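You operate a simulated robot arm through the tools that you are given. There is no shell and no other tool.

You run a simulated robot arm. Do the job below in one go: nothing can be reset, and whatever is moved stays where it is left.

JOB
Put the crushed parcel on hold and take it out of its tote.
Fine: read it, press HOLD, put the reader back, lay the parcel on the blue mat, press CLEAR last; the sound parcels stay in. Drop, pinch and damage nothing, leave nothing switched on.

The check looks at the end state, three seconds after you hand in, the way a careful person would. Anything else that was tipped, shoved, dropped, spilled or broken makes it a failure.

ROBOT AND FRAMES
A 6-joint arm with a two-finger parallel gripper, fixed in place. Base frame: the origin is on the floor under the middle of its stand, x ahead of it, y to its left, z up; the work surface is at about z = 0.863. Lengths are in m, angles in degrees, forces in N, time in s.
With the tool pointing down near the work surface it reaches from about 0.58 to 0.94 m from the base axis. Its first joint turns from -149.0 to 149.0 degrees. Payload 3.43 kg.
The tool frame sits at the grasp point between the pads (the TCP): z along the fingers, y along the line on which they close. The tips reach 0.034 m beyond it. Largest opening 0.128 m; finger width 0.024, thickness 0.012; the body of the gripper, 0.048 by 0.13 m, starts 0.096 m behind the TCP.
Orientation is told as [roll, pitch, yaw] about the base's x, y, z axes, in that order, counted from this pose: with the fingers straight down and closing along the base's y, the tool's x points along the base's -x, its y along +y and its z along -z.

CONTROLS
- The arm moves only by the tool move_arm. Its arguments are lists of equal length, an entry for each row: "dp": the shift along the tool's x, y, z in m, a list of three; "rotation": the turn, a rotation vector about the tool's x, y, z in degrees, a list of three; "jaw": the gripper command, from -1 (shut) to 1 (fully open), values between in proportion. In form: {"dp": [[tx, ty, tz], ...], "rotation": [[rx, ry, rz], ...], "jaw": [jaw, ...]}. A call has 1 to 20 rows; each row shifts and turns the commanded pose from where the row before left it, along the tool's axes as they then stand. A row lasts 0.2 s, in which the tool goes at most 0.05 m and 8.6 degrees; a call with a longer step from one row to the next is refused whole, and so is a gripper value outside its range. A pose out of reach is approached as far as the arm can. The call stops where the force on the tool passes 40 N (or 10 N more than at its start, if that is more) or the arm is blocked; 0.2 s more then pass. The fingers move at their own pace (about 0.108 m/s each) and stop on an object; they squeeze with about 26 N. The grip force told is the motor's: it shows also when the fingers shut on nothing. Time passes only in rows, and 0.2 s behind the last, so rows that do not move let the fingers close. The reply holds the time, the measured pose of the TCP, the force on the tool along the base axes, the opening and the grip force, in the units named above and with some noise, with the torque about the TCP (base axes, N m) and any sound that the robot's microphone picked up, and new pictures: "show" is both (left out), scene, wrist or none.
- Cameras (640 x 400 px; columns grow to the right, rows downward): "scene" is fixed at [0.4153, -0.6511, 1.6565]; the picture's right is [0.72, 0.69, 0.00], its down [0.67, -0.70, -0.24] and it looks along [-0.17, 0.18, -0.97] (base axes); focal length 356 px, centre (320, 200). "wrist" rides on the gripper at [0.076, -0.011, -0.16] in the tool frame; the picture's right is [0.15, 0.99, 0.00], its down [-0.88, 0.13, -0.46] and it looks along [-0.45, 0.07, 0.89] (tool axes); focal length 234 px, centre (320, 200).
- move_column(by): slides the trunk up (or, below 0, down) by that many m; the arm rides with it, the base frame stays. It gives what a move gives, with no picture.
- pixel_to_xyz(camera, pixels): for up to 12 pixels [column, row] of the newest picture of that camera ("zoom" is the newest enlarged one), the place [x, y, z] in the base frame of the surface seen there, good to about 0.003 m, but the place of the scene camera against the robot may be out by one fixed shift of up to 0.025 m in any direction. It takes no simulated time.
- enlarge(camera, box): a new picture of the part [left, top, right, bottom] of that camera's present view, enlarged. It takes no simulated time.
- sign_off(): hands the job in; it is judged then, once.

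Leave the gripper open and the arm clear of the work at the hand-in unless told otherwise.

The tools are called after "Emit:" as name(argument=value, ...) on one line, values as JSON. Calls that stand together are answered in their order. move_arm: Moves the arm, as the interface text tells. Its arguments: {"type":"object","properties":{"dp":{"type":"array","items":{"type":"array","items":{"type":"number"}}},"rotation":{"type":"array","items":{"type":"array","items":{"type":"number"}}},"jaw":{"type":"array","items":{"type":"number"}},"show":{"type":"string","enum":["both","scene","wrist","none"]}},"required":["dp","rotation","jaw"]} The other tools are called the same way: move_column (by) moves the trunk up or down; pixel_to_xyz (camera, pixels) gives the place of the surface under pixels of a picture; enlarge (camera, box) takes an enlarged picture of a part of a camera's view; sign_off () hands the job in.

At the start:

```text
time_s: 0.0
tcp_pos: [0.4137, -0.7108, 1.1308]
orientation: [0.0, 0.0, 0.0]
wrist_force: [-0.1, -0.1, 0.2]
ft_torque: [0.01, 0.02, 0.01]
finger_gap: 0.1278
gripper_force: 0.1
trunk travel left (down, up): [-0.675, 0.035]
```

scene: 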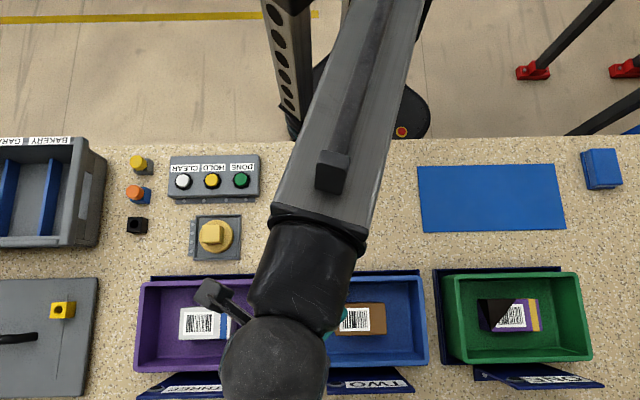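
wrist: 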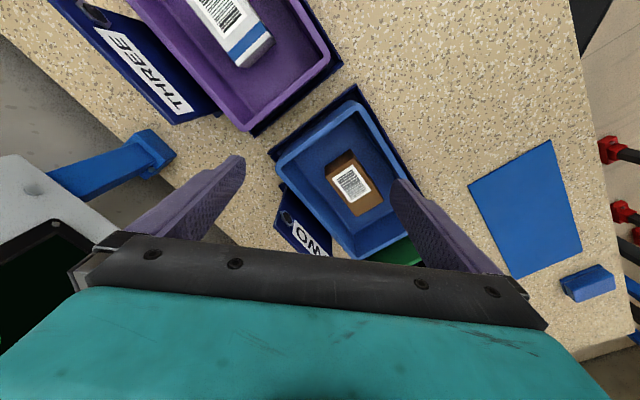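

I see three totes (purple THREE, blue TWO, green ONE), a button box (CLEAR/HOLD/DONE), a blue mat, a yellow object in a grey holder (possibly the reader), and other fixtures. I'll enlarge parts of the scene to read them.

Emit:
enlarge(camera="scene", box=[120, 140, 280, 260])

Emit:
enlarge(camera="scene", box=[420, 250, 620, 400])

Emit:
enlarge(camera="scene", box=[130, 260, 430, 400])

Emit:
enlarge(camera="scene", box=[0, 130, 160, 400])

Emit:
enlarge(camera="wrist", box=[120, 0, 480, 270])

```text
3.33 times, centred on (200, 200) of scene
```

zoom: 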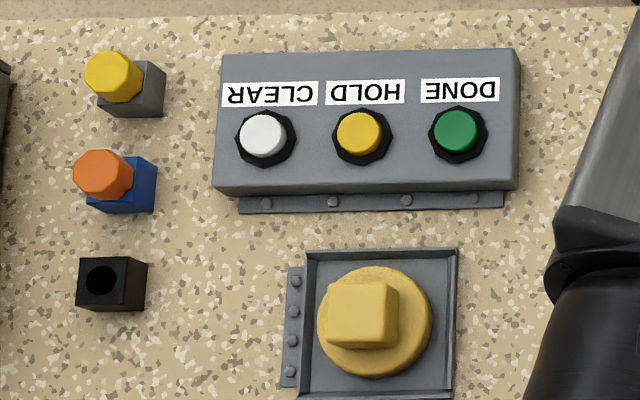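

```text
2.67 times, centred on (520, 325) of scene
```

zoom: 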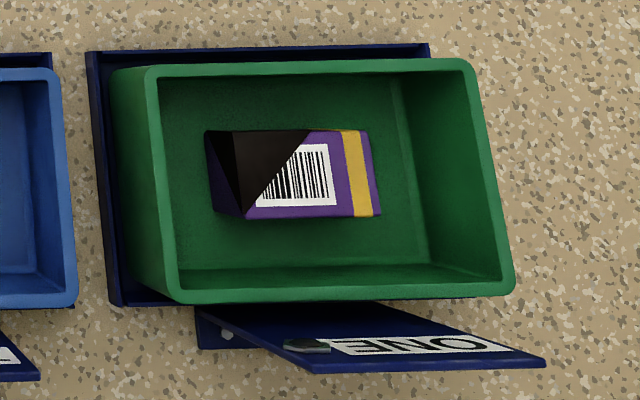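

```text
2.13 times, centred on (280, 330) of scene
```

zoom: 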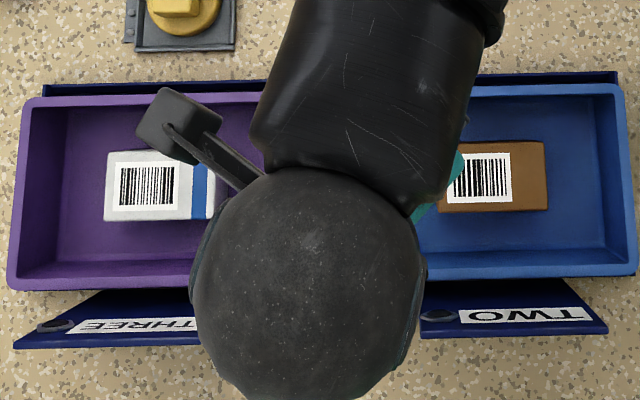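

```text
1.48 times, centred on (80, 265) of scene
```

zoom: 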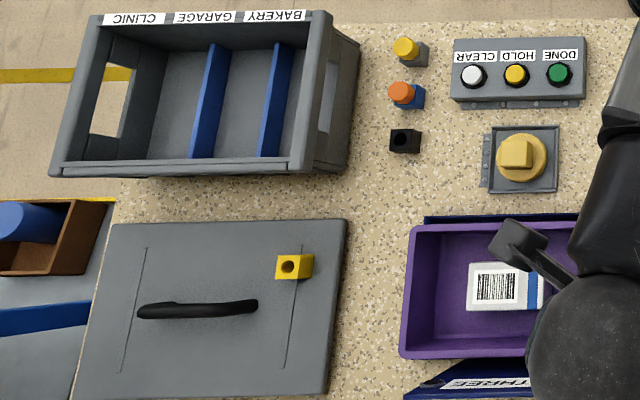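

```text
1.48 times, centred on (300, 135) of wrist
```

zoom: 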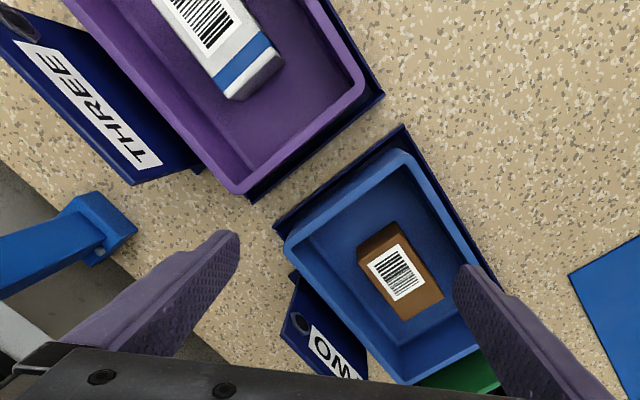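

The parcel in green tote ONE has dark, dented faces on its left end, so it looks like the crushed one. The grey-framed yellow disc with a block at (212,235) may be the reader. Next I'll get positions of the main features.

Emit:
pixel_to_xyz(camera="scene", pixels=[[183, 181], [211, 181], [241, 181], [211, 233], [228, 240], [197, 250], [138, 163], [135, 192], [137, 225], [62, 310], [600, 168], [490, 200]])

Emit:
pixel_to_xyz(camera="scene", pixels=[[490, 315], [520, 315], [535, 315], [450, 285], [570, 275], [590, 355], [480, 360], [560, 340], [540, 378], [515, 381], [421, 168], [563, 228]])

Emit:
enlarge(camera="scene", box=[560, 130, 640, 200])

Emit:
enlarge(camera="scene", box=[465, 285, 555, 345])

Emit:
enlarge(camera="scene", box=[180, 205, 250, 265])

```text
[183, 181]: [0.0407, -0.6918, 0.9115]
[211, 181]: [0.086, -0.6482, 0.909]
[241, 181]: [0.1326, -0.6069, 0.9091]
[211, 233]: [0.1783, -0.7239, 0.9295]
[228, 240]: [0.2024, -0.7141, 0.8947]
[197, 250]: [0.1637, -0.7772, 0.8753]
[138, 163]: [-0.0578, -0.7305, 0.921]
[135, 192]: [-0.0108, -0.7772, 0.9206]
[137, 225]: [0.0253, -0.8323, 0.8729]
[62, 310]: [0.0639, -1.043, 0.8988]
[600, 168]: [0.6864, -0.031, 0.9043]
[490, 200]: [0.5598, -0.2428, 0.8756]
```

```text
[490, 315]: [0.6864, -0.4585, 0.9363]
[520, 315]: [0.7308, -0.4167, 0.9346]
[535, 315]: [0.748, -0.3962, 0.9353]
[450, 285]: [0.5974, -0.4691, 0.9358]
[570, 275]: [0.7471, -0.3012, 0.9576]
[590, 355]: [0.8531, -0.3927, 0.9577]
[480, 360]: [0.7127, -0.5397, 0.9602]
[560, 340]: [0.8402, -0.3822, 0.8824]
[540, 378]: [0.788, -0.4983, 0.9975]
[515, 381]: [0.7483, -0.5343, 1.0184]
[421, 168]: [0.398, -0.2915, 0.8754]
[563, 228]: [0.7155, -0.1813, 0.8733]
```

```text
5.71 times, centred on (600, 165) of scene
```

zoom: 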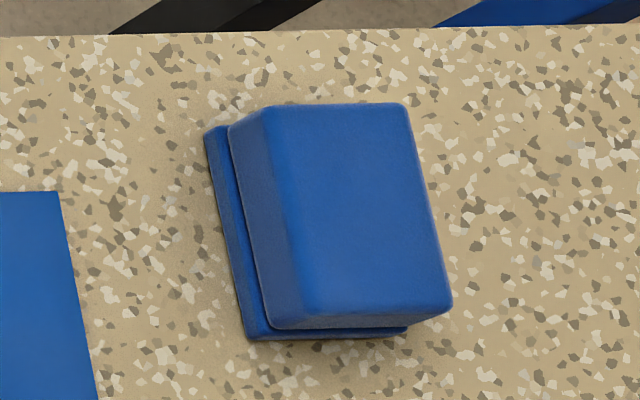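

```text
6.67 times, centred on (510, 315) of scene
```

zoom: 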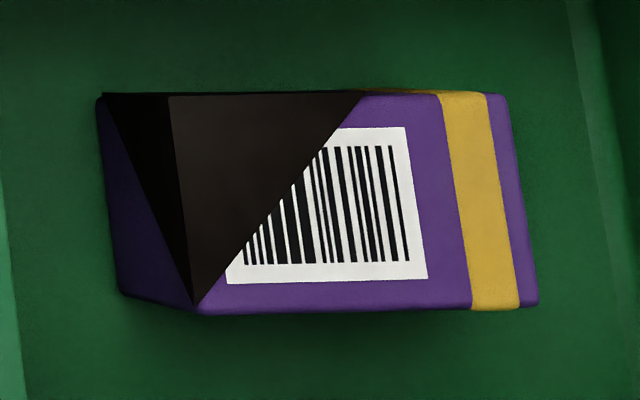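

```text
6.67 times, centred on (215, 235) of scene
```

zoom: 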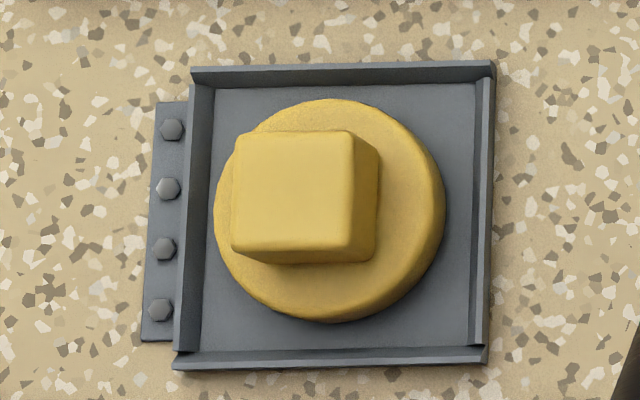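

Before choosing a reader I need to identify the blue arm at wrist (150,150), the blue block by the mat, and the grey/green items at wrist left. I'll query those pixels and enlarge.

Emit:
pixel_to_xyz(camera="wrist", pixels=[[150, 150], [80, 180], [30, 200], [30, 290], [590, 285], [350, 185], [345, 160], [235, 30], [90, 10], [285, 215], [520, 210], [200, 330]])

Emit:
enlarge(camera="wrist", box=[0, 100, 240, 300])

Emit:
enlarge(camera="wrist", box=[540, 100, 640, 320])

Emit:
enlarge(camera="wrist", box=[50, 0, 200, 130])

Emit:
enlarge(camera="scene", box=[130, 270, 260, 400])

```text
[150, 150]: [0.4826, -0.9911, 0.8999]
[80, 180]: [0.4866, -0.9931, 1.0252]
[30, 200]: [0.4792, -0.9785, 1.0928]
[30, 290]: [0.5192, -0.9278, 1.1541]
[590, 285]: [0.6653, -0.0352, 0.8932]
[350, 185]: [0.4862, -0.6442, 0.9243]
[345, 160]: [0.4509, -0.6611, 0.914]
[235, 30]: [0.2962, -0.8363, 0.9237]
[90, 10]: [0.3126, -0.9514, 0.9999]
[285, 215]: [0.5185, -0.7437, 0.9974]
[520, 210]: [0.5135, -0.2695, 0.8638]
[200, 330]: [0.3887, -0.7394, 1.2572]
```

```text
2.00 times, centred on (120, 200) of wrist
```

zoom: 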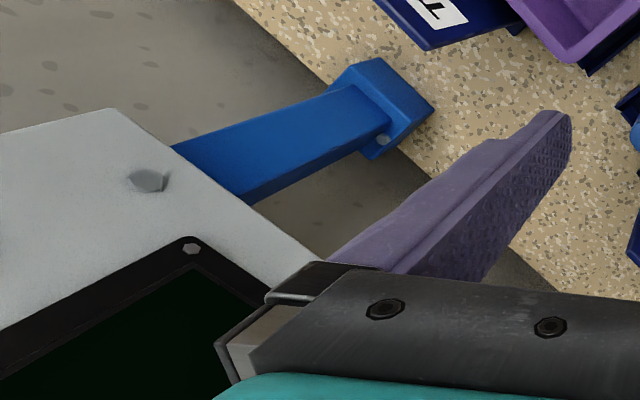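

```text
1.82 times, centred on (590, 210) of wrist
```

zoom: 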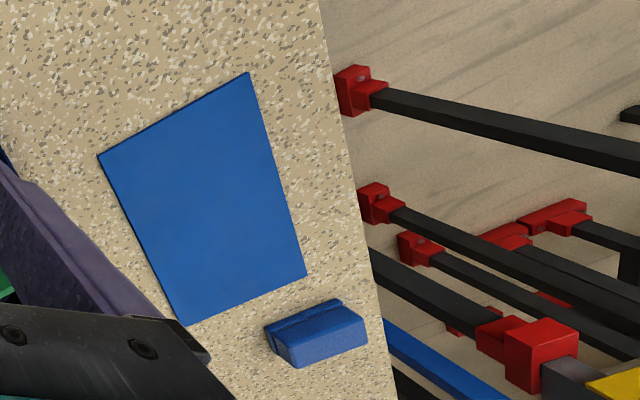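

```text
3.08 times, centred on (125, 65) of wrist
```

zoom: 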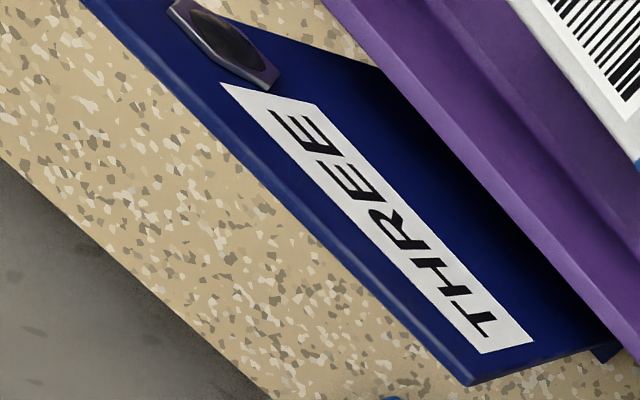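

```text
3.08 times, centred on (195, 335) of scene
```

zoom: 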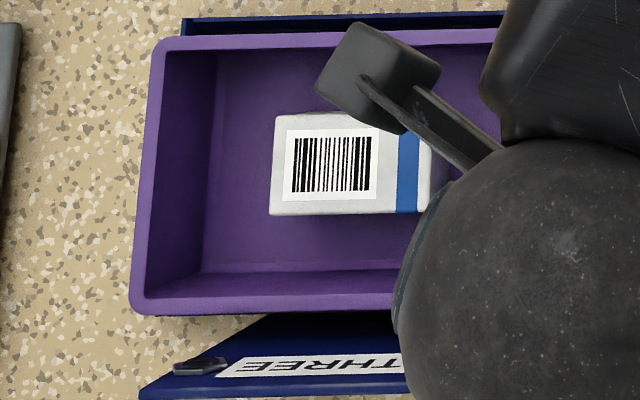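

The post at wrist (150,150) carries a screen beyond the bench, which I'll keep clear of. The surface is safe at my height (tips at 1.096). I'll move about 0.34 m toward -x at constant height to look closely at the yellow item and the buttons.

Emit:
move_arm(dp=[[0.048, -0.003, 0], [0.048, -0.003, 0], [0.048, -0.003, 0], [0.048, -0.003, 0], [0.048, -0.003, 0], [0.048, -0.003, 0], [0.048, -0.003, 0], [0, 0, 0]], rotation=[[0, 0, 0], [0, 0, 0], [0, 0, 0], [0, 0, 0], [0, 0, 0], [0, 0, 0], [0, 0, 0], [0, 0, 0]], jaw=[1, 1, 1, 1, 1, 1, 1, 1], show="both")

```text
time_s: 1.8
tcp_pos: [0.0782, -0.7303, 1.1317]
orientation: [0.0, 0.0, 0.1]
wrist_force: [-0.8, -0.4, -0.1]
ft_torque: [0.02, -0.02, 0.01]
finger_gap: 0.1279
gripper_force: 0.0
trunk travel left (down, up): [-0.675, 0.035]
```

scene: 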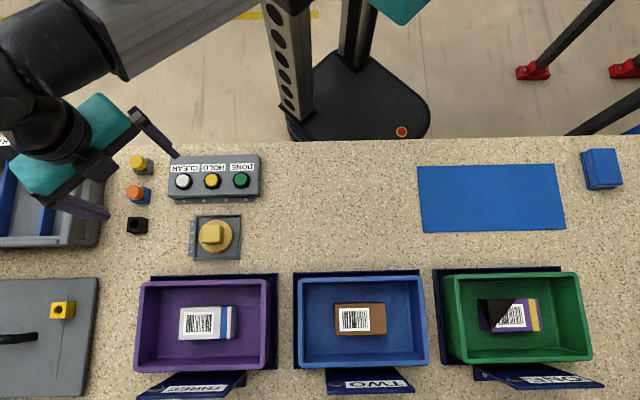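
wrist: 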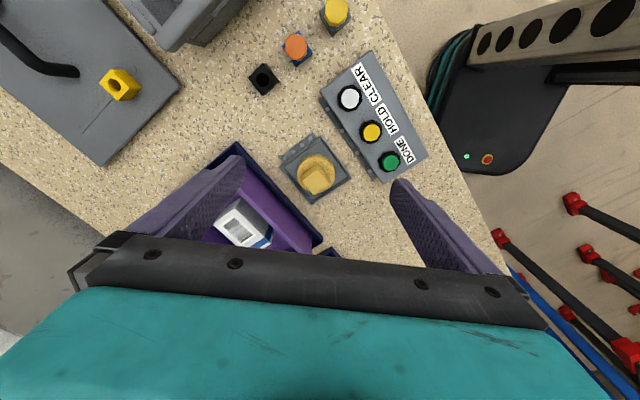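

The totes are now unobstructed in the scene view. I'll enlarge each parcel and the yellow item in the wrist view, and measure the same points in both cameras to find the scene camera's shift.

Emit:
enlarge(camera="scene", box=[165, 290, 255, 350])

Emit:
enlarge(camera="scene", box=[315, 290, 405, 350])

Emit:
enlarge(camera="wrist", box=[260, 40, 450, 220])

Emit:
pixel_to_xyz(camera="wrist", pixels=[[349, 98], [371, 131], [390, 161], [316, 180], [335, 12], [296, 45], [262, 78], [119, 85], [325, 100], [420, 160], [300, 200], [240, 225]])

Emit:
pixel_to_xyz(camera="scene", pixels=[[183, 181], [212, 181], [241, 181], [211, 233], [138, 163], [134, 192], [137, 225], [62, 310], [200, 323], [355, 318], [515, 315], [600, 168]])

Emit:
enlarge(camera="scene", box=[130, 350, 420, 400])

```text
6.67 times, centred on (210, 320) of scene
```

zoom: 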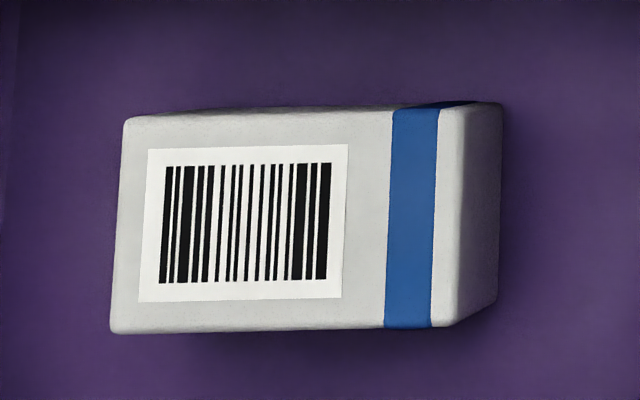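

```text
6.67 times, centred on (360, 320) of scene
```

zoom: 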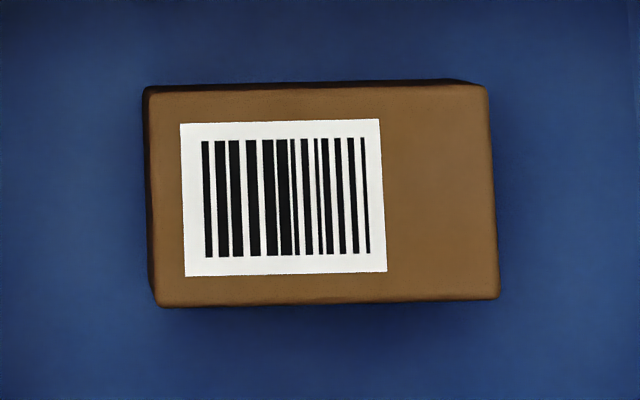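

```text
2.22 times, centred on (355, 130) of wrist
```

zoom: 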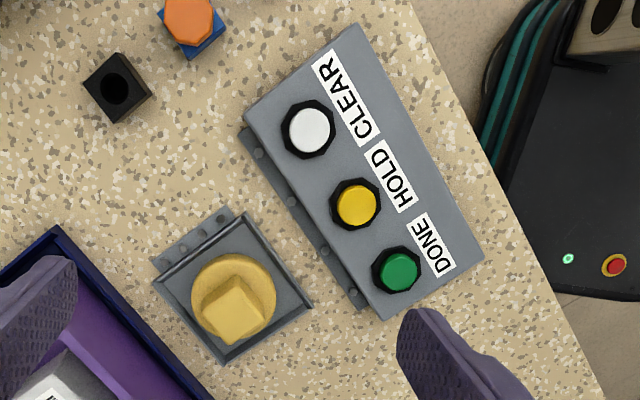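

```text
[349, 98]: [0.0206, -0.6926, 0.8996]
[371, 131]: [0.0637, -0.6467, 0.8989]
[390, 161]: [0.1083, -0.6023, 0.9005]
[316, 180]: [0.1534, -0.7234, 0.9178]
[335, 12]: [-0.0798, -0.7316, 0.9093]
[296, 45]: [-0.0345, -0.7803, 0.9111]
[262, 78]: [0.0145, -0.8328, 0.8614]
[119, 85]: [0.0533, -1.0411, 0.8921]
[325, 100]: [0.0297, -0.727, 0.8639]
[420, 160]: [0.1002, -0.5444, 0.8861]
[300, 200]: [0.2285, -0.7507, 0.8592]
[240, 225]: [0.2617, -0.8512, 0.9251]
```

```text
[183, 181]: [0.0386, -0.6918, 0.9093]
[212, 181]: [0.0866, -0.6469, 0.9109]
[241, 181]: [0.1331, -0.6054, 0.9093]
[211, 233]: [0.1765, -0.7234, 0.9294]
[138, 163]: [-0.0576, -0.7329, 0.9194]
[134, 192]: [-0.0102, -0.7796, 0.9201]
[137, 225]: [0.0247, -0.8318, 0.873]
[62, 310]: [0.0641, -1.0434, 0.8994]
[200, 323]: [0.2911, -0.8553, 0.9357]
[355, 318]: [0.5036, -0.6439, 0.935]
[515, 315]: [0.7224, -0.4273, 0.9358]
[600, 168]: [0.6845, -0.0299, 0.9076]
```

```text
2.21 times, centred on (275, 375) of scene
```

zoom: 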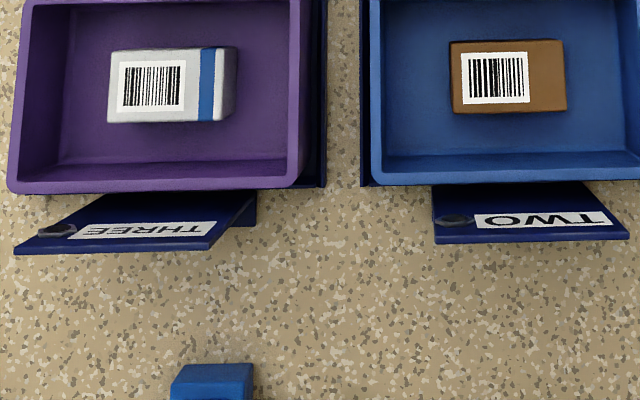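

The scene camera reads about +0.0225 m in x and +0.0105 m in z compared with the wrist camera. I'll correct for that and trust the wrist camera. The parcels in TWO and THREE look intact from above. Next I'll go down about 0.1 m for a closer look at the yellow item. The fingertips will stay at about 0.99, well above everything here (0.92 at most).

Emit:
move_arm(dp=[[-0.003, -0.001, 0.036], [-0.003, -0.001, 0.036], [-0.003, -0.001, 0.034], [0, 0, 0]], rotation=[[0, 0, 0], [0, 0, 0], [0, 0, 0], [0, 0, 0]], jaw=[1, 1, 1, 1], show="both")

```text
time_s: 2.8
tcp_pos: [0.0869, -0.7318, 1.0239]
orientation: [0.0, -0.1, 0.0]
wrist_force: [0.7, 0.0, 0.8]
ft_torque: [-0.02, -0.01, -0.02]
finger_gap: 0.1279
gripper_force: 0.0
trunk travel left (down, up): [-0.675, 0.035]
```

scene: 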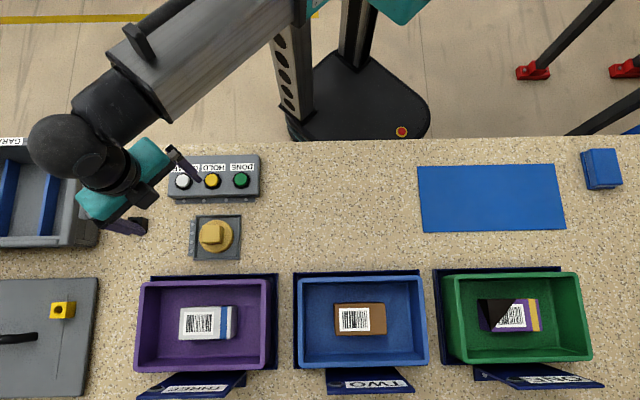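
wrist: 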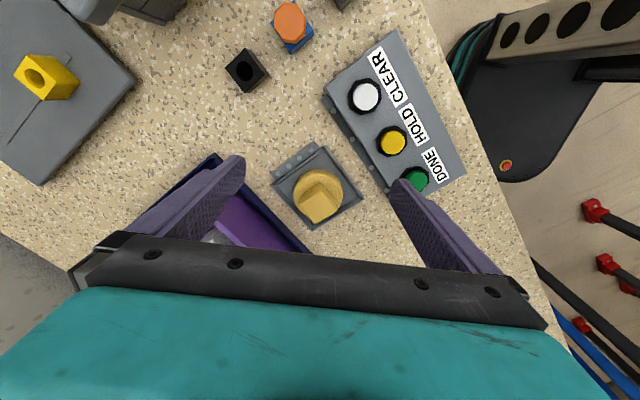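

Emit:
enlarge(camera="wrist", box=[255, 130, 385, 240])

Emit:
enlarge(camera="wrist", box=[320, 30, 480, 200])

Emit:
pixel_to_xyz(camera="wrist", pixels=[[320, 203], [310, 190], [326, 186], [308, 220], [332, 218], [300, 185], [330, 175], [318, 148], [273, 180], [366, 96], [393, 140], [416, 178]])

```text
3.64 times, centred on (320, 185) of wrist
```

zoom: 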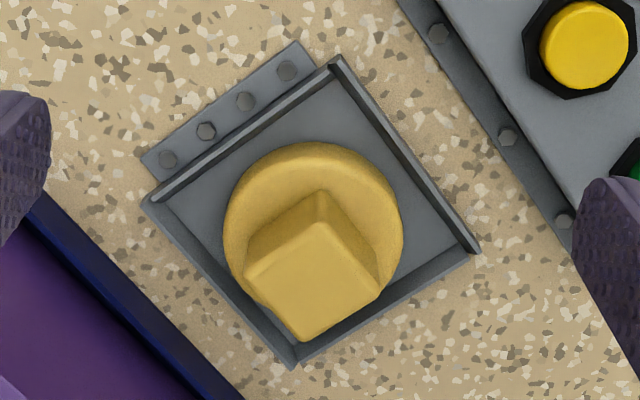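

```text
2.35 times, centred on (400, 115) of wrist
```

zoom: 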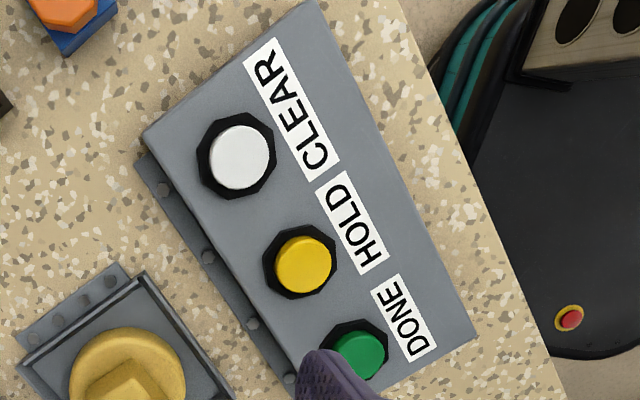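

```text
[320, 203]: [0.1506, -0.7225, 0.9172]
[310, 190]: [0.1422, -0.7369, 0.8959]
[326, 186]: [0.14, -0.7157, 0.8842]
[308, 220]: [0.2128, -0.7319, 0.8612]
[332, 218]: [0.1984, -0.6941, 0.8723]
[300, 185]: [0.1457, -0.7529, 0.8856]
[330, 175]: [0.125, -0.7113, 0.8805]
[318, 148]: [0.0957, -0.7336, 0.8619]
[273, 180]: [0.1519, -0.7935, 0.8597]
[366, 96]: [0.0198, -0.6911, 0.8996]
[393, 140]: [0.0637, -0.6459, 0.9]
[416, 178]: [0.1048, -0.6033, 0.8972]
```

The yellow item is a disc about 0.07 m across with a block grip of about 0.035 m, sitting in a bolted tray. It could be a reader puck, but I want to see the blue block by the mat and the screen before deciding. I'll raise and swing toward the mat at z≈1.15.

Emit:
move_arm(dp=[[0, 0, -0.042], [0, 0, -0.042], [0, 0, -0.042], [-0.0447, 0.0189, 0], [-0.0447, 0.0189, 0], [-0.0447, 0.0189, 0], [-0.0447, 0.0189, 0], [-0.0447, 0.0189, 0], [-0.0447, 0.0189, 0], [-0.0447, 0.0189, 0], [-0.0257, 0.0357, 0], [-0.0257, 0.0357, 0], [-0.0257, 0.0357, 0], [-0.0257, 0.0357, 0], [-0.0257, 0.0357, 0], [-0.0257, 0.0357, 0], [-0.0257, 0.0357, 0], [0, 0, 0]], rotation=[[0, 0, 0], [0, 0, 0], [0, 0, 0], [0, 0, 0], [0, 0, 0], [0, 0, 0], [0, 0, 0], [0, 0, 0], [0, 0, 0], [0, 0, 0], [0, 0, 0], [0, 0, 0], [0, 0, 0], [0, 0, 0], [0, 0, 0], [0, 0, 0], [0, 0, 0], [0, 0, 0]], jaw=[1, 1, 1, 1, 1, 1, 1, 1, 1, 1, 1, 1, 1, 1, 1, 1, 1, 1], show="both")

```text
time_s: 6.6
tcp_pos: [0.5792, -0.3517, 1.154]
orientation: [0.1, 0.0, 0.0]
wrist_force: [-0.1, 0.4, 0.4]
ft_torque: [-0.01, 0.02, -0.02]
finger_gap: 0.1282
gripper_force: 0.2
trunk travel left (down, up): [-0.675, 0.035]
```

scene: 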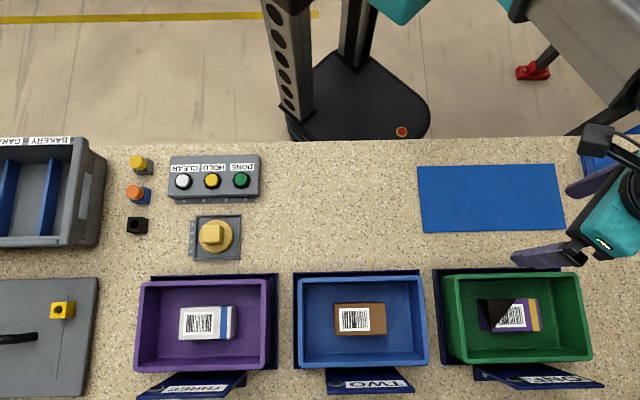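
wrist: 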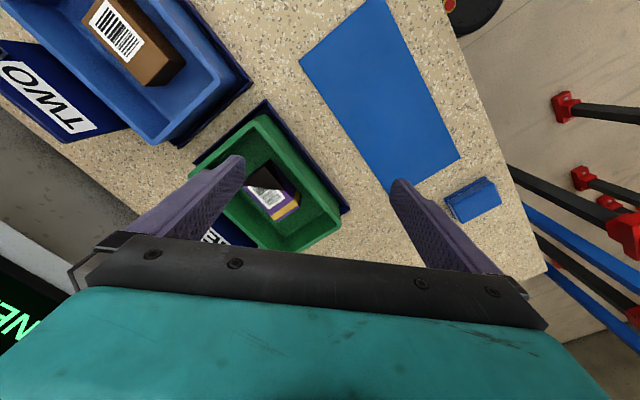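

The screen at wrist lower left shows green text ("NE…"). I'll enlarge the blue block and the screen corner.

Emit:
enlarge(camera="wrist", box=[400, 150, 540, 250])

Emit:
enlarge(camera="wrist", box=[0, 220, 120, 350])

Emit:
enlarge(camera="wrist", box=[180, 100, 360, 260])

Emit:
pixel_to_xyz(camera="wrist", pixels=[[20, 330], [5, 270], [40, 260], [470, 195], [455, 215], [490, 190], [270, 190], [290, 210], [260, 180], [285, 240], [340, 200], [400, 120]])

```text
4.00 times, centred on (470, 200) of wrist
```

zoom: 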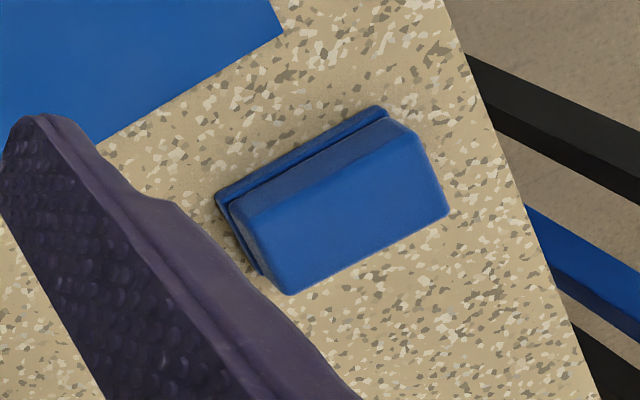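

```text
3.08 times, centred on (60, 285) of wrist
```

zoom: 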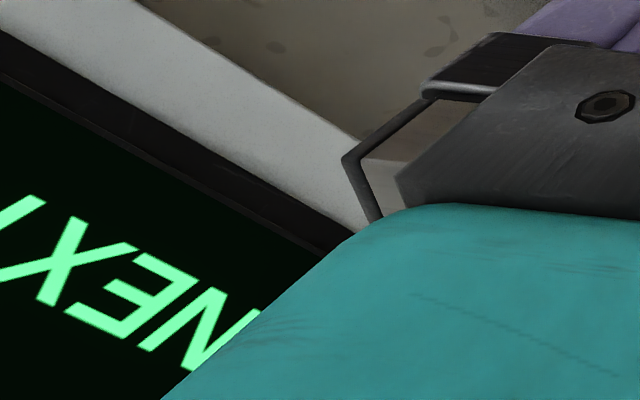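

```text
2.50 times, centred on (270, 180) of wrist
```

zoom: 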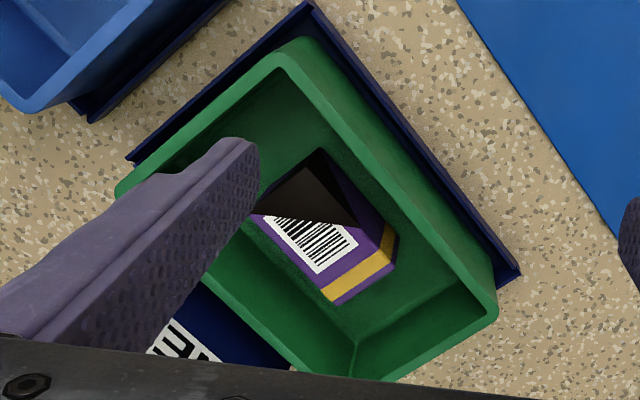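

```text
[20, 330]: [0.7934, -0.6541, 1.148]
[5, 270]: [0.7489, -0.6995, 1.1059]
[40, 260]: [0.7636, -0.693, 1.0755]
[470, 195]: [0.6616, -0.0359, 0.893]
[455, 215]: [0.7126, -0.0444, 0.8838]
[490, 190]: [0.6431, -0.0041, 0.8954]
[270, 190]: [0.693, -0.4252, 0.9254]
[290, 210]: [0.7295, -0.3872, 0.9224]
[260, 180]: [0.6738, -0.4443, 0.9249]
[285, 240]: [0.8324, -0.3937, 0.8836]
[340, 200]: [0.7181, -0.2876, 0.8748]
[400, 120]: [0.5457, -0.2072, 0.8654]
```

The screen begins with "NEXT…", so I want to read it in full. I'll pull back to about (0.42,-0.42,1.20), turn the tool to face outward, and tilt the camera up.

Emit:
move_arm(dp=[[0.03975, -0.017, -0.0115], [0.03975, -0.017, -0.0115], [0.03975, -0.017, -0.0115], [0.03975, -0.017, -0.0115], [0, 0, 0], [0, 0, 0], [0, 0, 0], [0, 0, 0], [0, 0, 0], [0, 0, 0], [0, 0, 0], [0, 0, 0], [0, 0, 0], [0, 0, 0], [0, 0, 0], [0, 0, 0]], rotation=[[0, 0, 0], [0, 0, 0], [0, 0, 0], [0, 0, 0], [0, 0, 7.5], [0, 0, 7.5], [0, 0, 7.5], [0, 0, 7.5], [0, 0, 7.5], [0, 0, 7.5], [0, -8, 0], [0, -8, 0], [0, -8, 0], [0, -8, 0], [0, -8, 0], [0, 0, 0]], jaw=[1, 1, 1, 1, 1, 1, 1, 1, 1, 1, 1, 1, 1, 1, 1, 1], show="both")

```text
time_s: 8.3
tcp_pos: [0.4192, -0.4223, 1.1958]
orientation: [-0.4, -0.1, -23.3]
wrist_force: [-6.9, -19.8, 1.0]
ft_torque: [3.3, -0.91, 1.69]
finger_gap: 0.128
gripper_force: 0.1
trunk travel left (down, up): [-0.675, 0.035]
stopped in row 8: the force on the tool passed its limit at 107 N (the readings are from after the stop); the commanded pose is now the measured one
```

scene: 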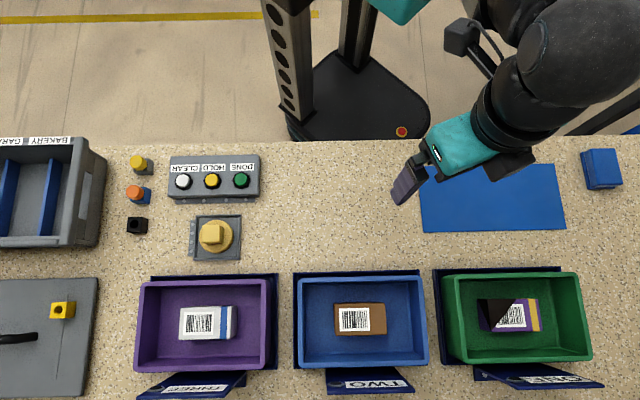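
wrist: 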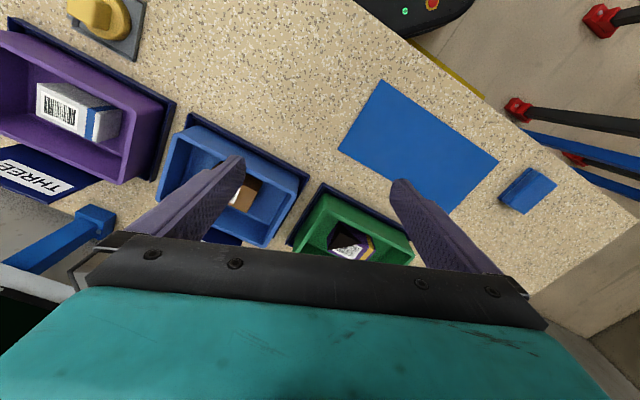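

The wrist camera mount touched the robot's own forearm, since the arm was folded close (radius 0.59) while turning. Nothing on the bench was touched. I'll turn back a little first to release it.

Emit:
move_arm(dp=[[0, 0, 0], [0, 0, 0], [0, 0, 0]], rotation=[[0, 0, -6], [0, 0, -6], [0, 0, -6]], jaw=[1, 1, 1], show="scene")

```text
time_s: 9.1
tcp_pos: [0.4194, -0.4219, 1.1974]
orientation: [-0.3, 0.0, -5.5]
wrist_force: [1.1, -0.9, 0.2]
ft_torque: [0.01, -0.04, 0.0]
finger_gap: 0.1277
gripper_force: 0.1
trunk travel left (down, up): [-0.675, 0.035]
```

scene: 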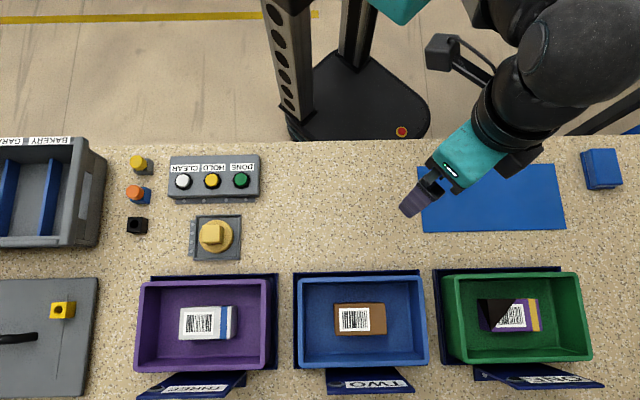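

It's released and forces are near zero. I'll move outward to radius about 0.74 first, where there is more room, then turn in small steps.

Emit:
move_arm(dp=[[-0.037, -0.03, 0], [-0.037, -0.03, 0], [-0.037, -0.03, 0], [0, 0, 0], [0, 0, 0], [0, 0, 0], [0, 0, 0]], rotation=[[0, 0, 0], [0, 0, 0], [0, 0, 0], [0, 0, 6], [0, 0, 6], [0, 0, 6], [0, 0, 0]], jaw=[1, 1, 1, 1, 1, 1, 1], show="both")

```text
time_s: 10.7
tcp_pos: [0.5209, -0.5222, 1.199]
orientation: [-0.3, 0.0, -23.5]
wrist_force: [-0.2, 0.6, 0.3]
ft_torque: [0.03, 0.0, -0.02]
finger_gap: 0.128
gripper_force: 0.0
trunk travel left (down, up): [-0.675, 0.035]
```

scene: 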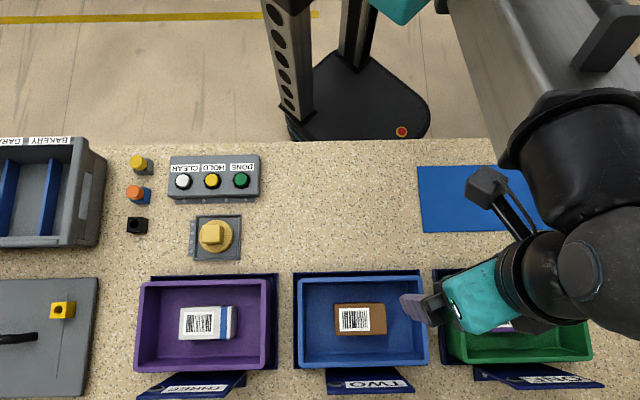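
wrist: 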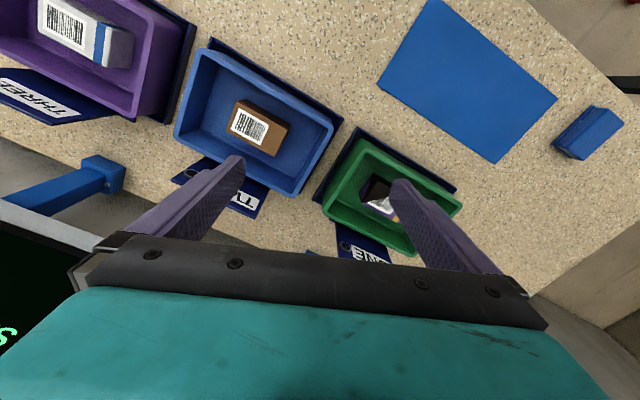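

The gripper hides the lower half of the wrist view, so tilting forward won't show the screen. I'll turn the tool to yaw +45°, which makes the picture's left side face outward. That is also the orientation for gripping parcels across their short side. Then I'll tilt sideways to read the screen.

Emit:
move_arm(dp=[[0, 0, 0], [0, 0, 0], [0, 0, 0], [0, 0, 0], [0, 0, 0], [0, 0, 0], [0, 0, 0], [0, 0, 0], [0, 0, 0], [0, 0.03, 0], [0, 0.03, 0], [0, 0.03, 0], [0, 0, 0]], rotation=[[0, 0, -7.6], [0, 0, -7.6], [0, 0, -7.6], [0, 0, -7.6], [0, 0, -7.6], [0, 0, -7.6], [0, 0, -7.6], [0, 0, -7.6], [0, 0, -7.6], [0, 0, 0], [0, 0, 0], [0, 0, 0], [0, 0, 0]], jaw=[1, 1, 1, 1, 1, 1, 1, 1, 1, 1, 1, 1, 1], show="both")

```text
time_s: 13.5
tcp_pos: [0.4573, -0.4595, 1.1965]
orientation: [-0.1, 0.4, 44.9]
wrist_force: [-0.1, 0.2, 0.5]
ft_torque: [0.03, -0.02, 0.03]
finger_gap: 0.1278
gripper_force: 0.0
trunk travel left (down, up): [-0.675, 0.035]
```

scene: 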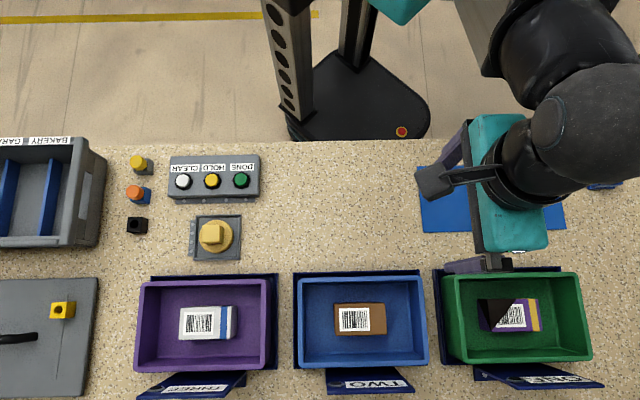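
wrist: 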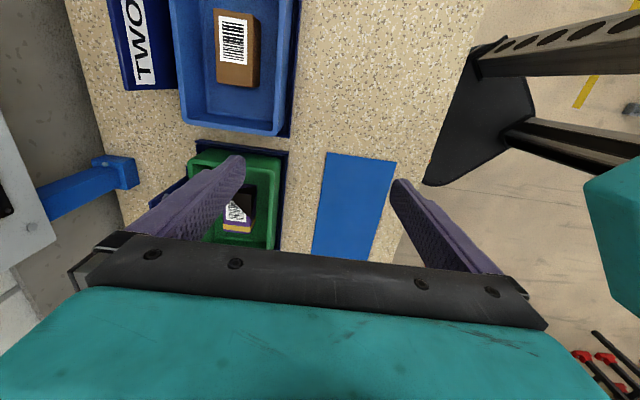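

Now I'll tilt the tool sideways about its x axis, in steps, so the left side of the view rises to the screen.

Emit:
move_arm(dp=[[0, 0, 0], [0, 0, 0], [0, 0, 0], [0, 0, 0], [0, 0, 0], [0, 0, 0]], rotation=[[8, 0, 0], [8, 0, 0], [8, 0, 0], [8, 0, 0], [8, 0, 0], [0, 0, 0]], jaw=[1, 1, 1, 1, 1, 1], show="both")

```text
time_s: 14.9
tcp_pos: [0.4774, -0.4801, 1.209]
orientation: [-40.1, 0.3, 45.1]
wrist_force: [-0.1, 0.3, 0.5]
ft_torque: [0.01, 0.0, 0.04]
finger_gap: 0.128
gripper_force: 0.1
out of reach, approached as far as the arm can: row 5
trunk travel left (down, up): [-0.675, 0.035]
```

scene: 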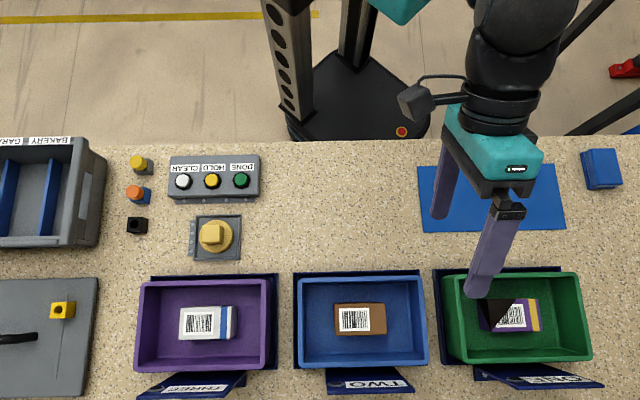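
wrist: 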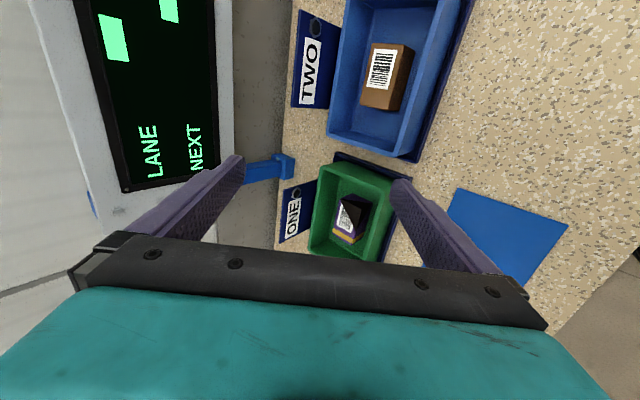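

The screen shows "LANE" and "NEXT", each with a bright field. I'll enlarge it.

Emit:
enlarge(camera="wrist", box=[60, 0, 240, 200])

Emit:
enlarge(camera="wrist", box=[270, 0, 450, 260])

Emit:
enlarge(camera="wrist", box=[310, 160, 400, 250])

```text
2.00 times, centred on (150, 100) of wrist
```

zoom: 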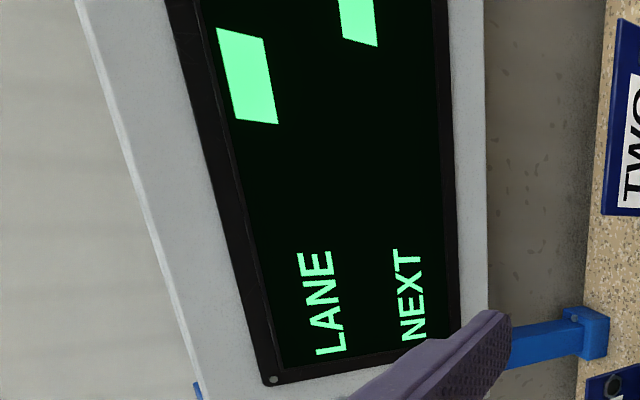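

```text
1.54 times, centred on (360, 130) of wrist
```

zoom: 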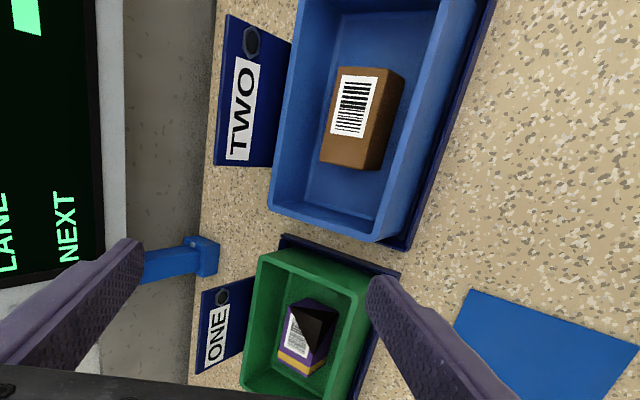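

```text
4.44 times, centred on (355, 205) of wrist
```

zoom: 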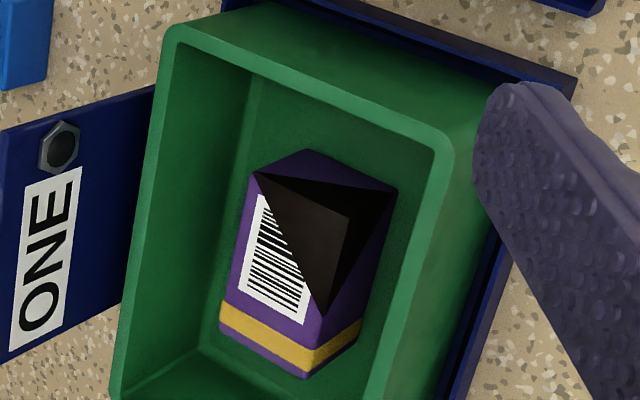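

The screen shows "LANE –" and "NEXT –", meaning nothing has been read yet, and the lamps on the tote signs are off. The close-up of tote ONE's parcel clearly shows a caved-in corner, so it is the crushed one. To be sure about the reader I'll level the tool and look at the blue block near the mat.

Emit:
move_arm(dp=[[0, 0, 0], [0, 0, 0], [0, 0, 0], [0, 0, 0], [0, 0, 0], [-0.0409, 0.0121, 0.01], [-0.0409, 0.0121, 0.01], [-0.0409, 0.0121, 0.01], [-0.0409, 0.0121, 0.01], [-0.0409, 0.0121, 0.01], [-0.0409, 0.0121, 0.01], [-0.0409, 0.0121, 0.01], [-0.0409, 0.0121, 0.01], [0, 0, 0]], rotation=[[-8, 0, 0], [-8, 0, 0], [-8, 0, 0], [-8, 0, 0], [-8, 0, 0], [0, 0, 0], [0, 0, 0], [0, 0, 0], [0, 0, 0], [0, 0, 0], [0, 0, 0], [0, 0, 0], [0, 0, 0], [0, 0, 0]], jaw=[1, 1, 1, 1, 1, 1, 1, 1, 1, 1, 1, 1, 1, 1], show="both")

```text
time_s: 17.9
tcp_pos: [0.6417, -0.1828, 1.1267]
orientation: [-0.2, 0.2, 44.9]
wrist_force: [1.5, 0.4, 1.4]
ft_torque: [-0.04, 0.04, 0.01]
finger_gap: 0.1283
gripper_force: 0.0
trunk travel left (down, up): [-0.675, 0.035]
```

scene: 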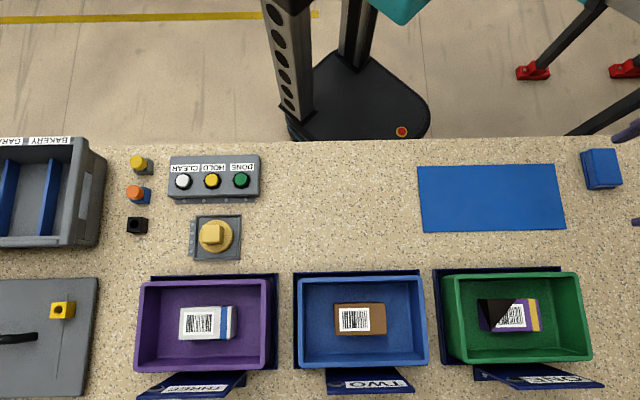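
wrist: 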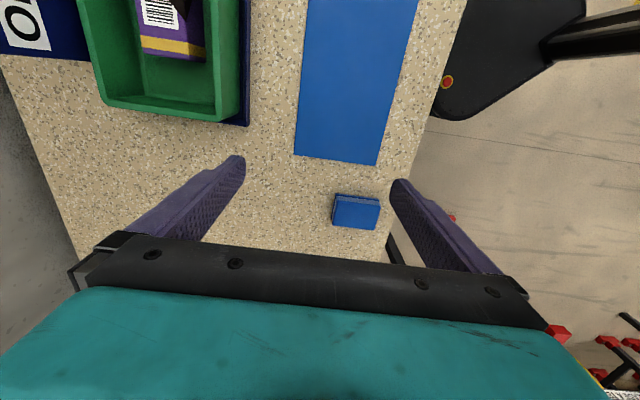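

Emit:
enlarge(camera="wrist", box=[310, 170, 410, 250])

Emit:
pixel_to_xyz(camera="wrist", pixels=[[341, 200], [378, 205], [334, 222], [374, 228], [310, 5], [413, 5], [297, 155], [375, 163], [340, 80], [160, 10], [150, 50], [200, 58]])

Emit:
enlarge(camera="scene", box=[460, 280, 560, 350])

Emit:
pixel_to_xyz(camera="scene", pixels=[[420, 166], [556, 165], [564, 228], [424, 231], [480, 302], [527, 299], [540, 300], [538, 331], [486, 330], [530, 331], [460, 345], [580, 345]])

```text
5.00 times, centred on (360, 210) of wrist
```

zoom: 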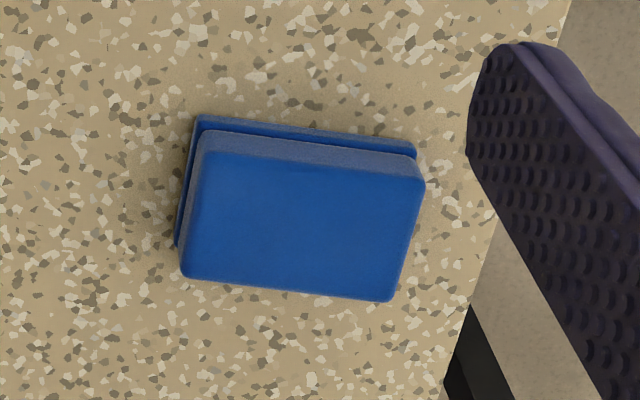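

```text
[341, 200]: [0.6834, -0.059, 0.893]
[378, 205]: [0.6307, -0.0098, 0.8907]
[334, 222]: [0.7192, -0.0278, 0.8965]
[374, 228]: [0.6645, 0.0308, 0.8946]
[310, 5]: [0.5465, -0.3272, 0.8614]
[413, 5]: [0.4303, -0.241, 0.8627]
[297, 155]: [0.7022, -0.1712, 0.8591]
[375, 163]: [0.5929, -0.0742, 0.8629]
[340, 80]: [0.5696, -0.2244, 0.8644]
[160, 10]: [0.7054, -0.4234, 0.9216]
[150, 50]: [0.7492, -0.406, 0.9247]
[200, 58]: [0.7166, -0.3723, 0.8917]
```

```text
5.71 times, centred on (510, 315) of scene
```

zoom: 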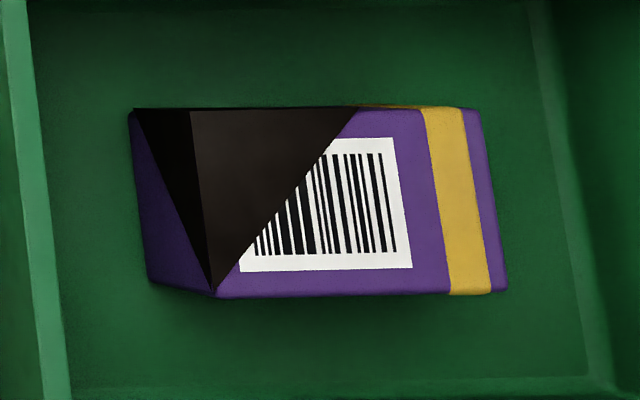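

```text
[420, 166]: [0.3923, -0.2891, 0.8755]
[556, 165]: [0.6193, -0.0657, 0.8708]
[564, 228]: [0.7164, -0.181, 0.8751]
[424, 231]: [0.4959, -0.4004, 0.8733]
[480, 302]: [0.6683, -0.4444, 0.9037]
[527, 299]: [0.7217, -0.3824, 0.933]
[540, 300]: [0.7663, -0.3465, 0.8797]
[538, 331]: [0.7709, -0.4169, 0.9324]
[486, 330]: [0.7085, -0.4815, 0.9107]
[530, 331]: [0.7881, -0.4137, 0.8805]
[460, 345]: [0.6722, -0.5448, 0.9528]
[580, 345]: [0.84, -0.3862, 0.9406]
```

The blue block is a plain sponge-like block, so the yellow puck in its bolted tray is the reader. The bench axes lie at 45°, so with yaw 45° the tool's x axis runs along the bench and its y axis runs across it. I'll travel along the clear strip in front of the totes at z≈1.1 to a viewing pose for the reader.

Emit:
move_arm(dp=[[0.0479, -0.0022, 0.0039], [0.0479, -0.0022, 0.0039], [0.0479, -0.0022, 0.0039], [0.0479, -0.0022, 0.0039], [0.0479, -0.0022, 0.0039], [0.0479, -0.0022, 0.0039], [0.0479, -0.0022, 0.0039], [0.0479, -0.0022, 0.0039], [0.0479, -0.0022, 0.0039], [0.0479, -0.0022, 0.0039], [0.0479, -0.0022, 0.0039], [0.0479, -0.0022, 0.0039], [0.0479, -0.0022, 0.0039], [0.0479, -0.0022, 0.0039], [0.0479, -0.0022, 0.0039], [0.0479, -0.0022, 0.0039], [0.0479, -0.0022, 0.0039], [0, 0, 0]], rotation=[[0, 0, 0], [0, 0, 0], [0, 0, 0], [0, 0, 0], [0, 0, 0], [0, 0, 0], [0, 0, 0], [0, 0, 0], [0, 0, 0], [0, 0, 0], [0, 0, 0], [0, 0, 0], [0, 0, 0], [0, 0, 0], [0, 0, 0], [0, 0, 0], [0, 0, 0], [0, 0, 0]], jaw=[1, 1, 1, 1, 1, 1, 1, 1, 1, 1, 1, 1, 1, 1, 1, 1, 1, 1], show="both")

```text
time_s: 21.7
tcp_pos: [0.0898, -0.7852, 1.0636]
orientation: [-0.1, 0.3, 45.0]
wrist_force: [0.4, -0.8, -0.5]
ft_torque: [0.01, 0.02, -0.03]
finger_gap: 0.1281
gripper_force: 0.0
trunk travel left (down, up): [-0.675, 0.035]
```

scene: 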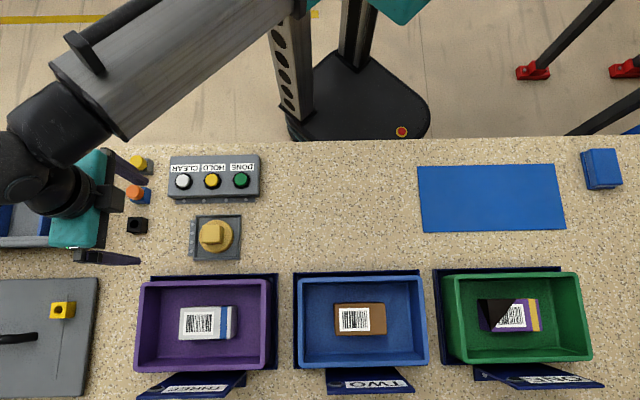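
wrist: 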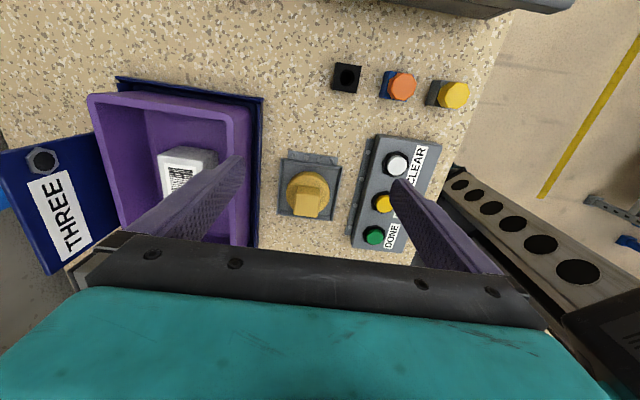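

I'm at the viewing pose, with the reader at wrist (307,193). I'll enlarge it and measure it precisely.

Emit:
enlarge(camera="wrist", box=[265, 140, 355, 230])

Emit:
pixel_to_xyz(camera="wrist", pixels=[[298, 187], [328, 187], [296, 215], [319, 217], [308, 203], [289, 190], [308, 172], [329, 195], [282, 160], [340, 165], [335, 220], [281, 214]])

```text
4.44 times, centred on (310, 185) of wrist
```

zoom: 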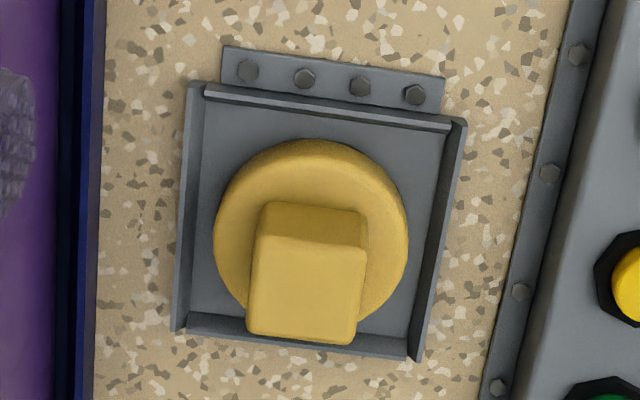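

```text
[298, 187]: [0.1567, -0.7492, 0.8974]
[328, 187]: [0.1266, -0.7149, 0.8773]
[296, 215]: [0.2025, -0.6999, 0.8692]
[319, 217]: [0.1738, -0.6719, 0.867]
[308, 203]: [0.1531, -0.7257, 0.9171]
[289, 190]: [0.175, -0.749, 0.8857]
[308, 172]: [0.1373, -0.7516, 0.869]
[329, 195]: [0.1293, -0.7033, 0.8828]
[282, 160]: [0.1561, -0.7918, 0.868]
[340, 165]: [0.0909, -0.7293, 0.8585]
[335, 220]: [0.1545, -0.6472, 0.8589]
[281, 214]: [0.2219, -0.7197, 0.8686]
```

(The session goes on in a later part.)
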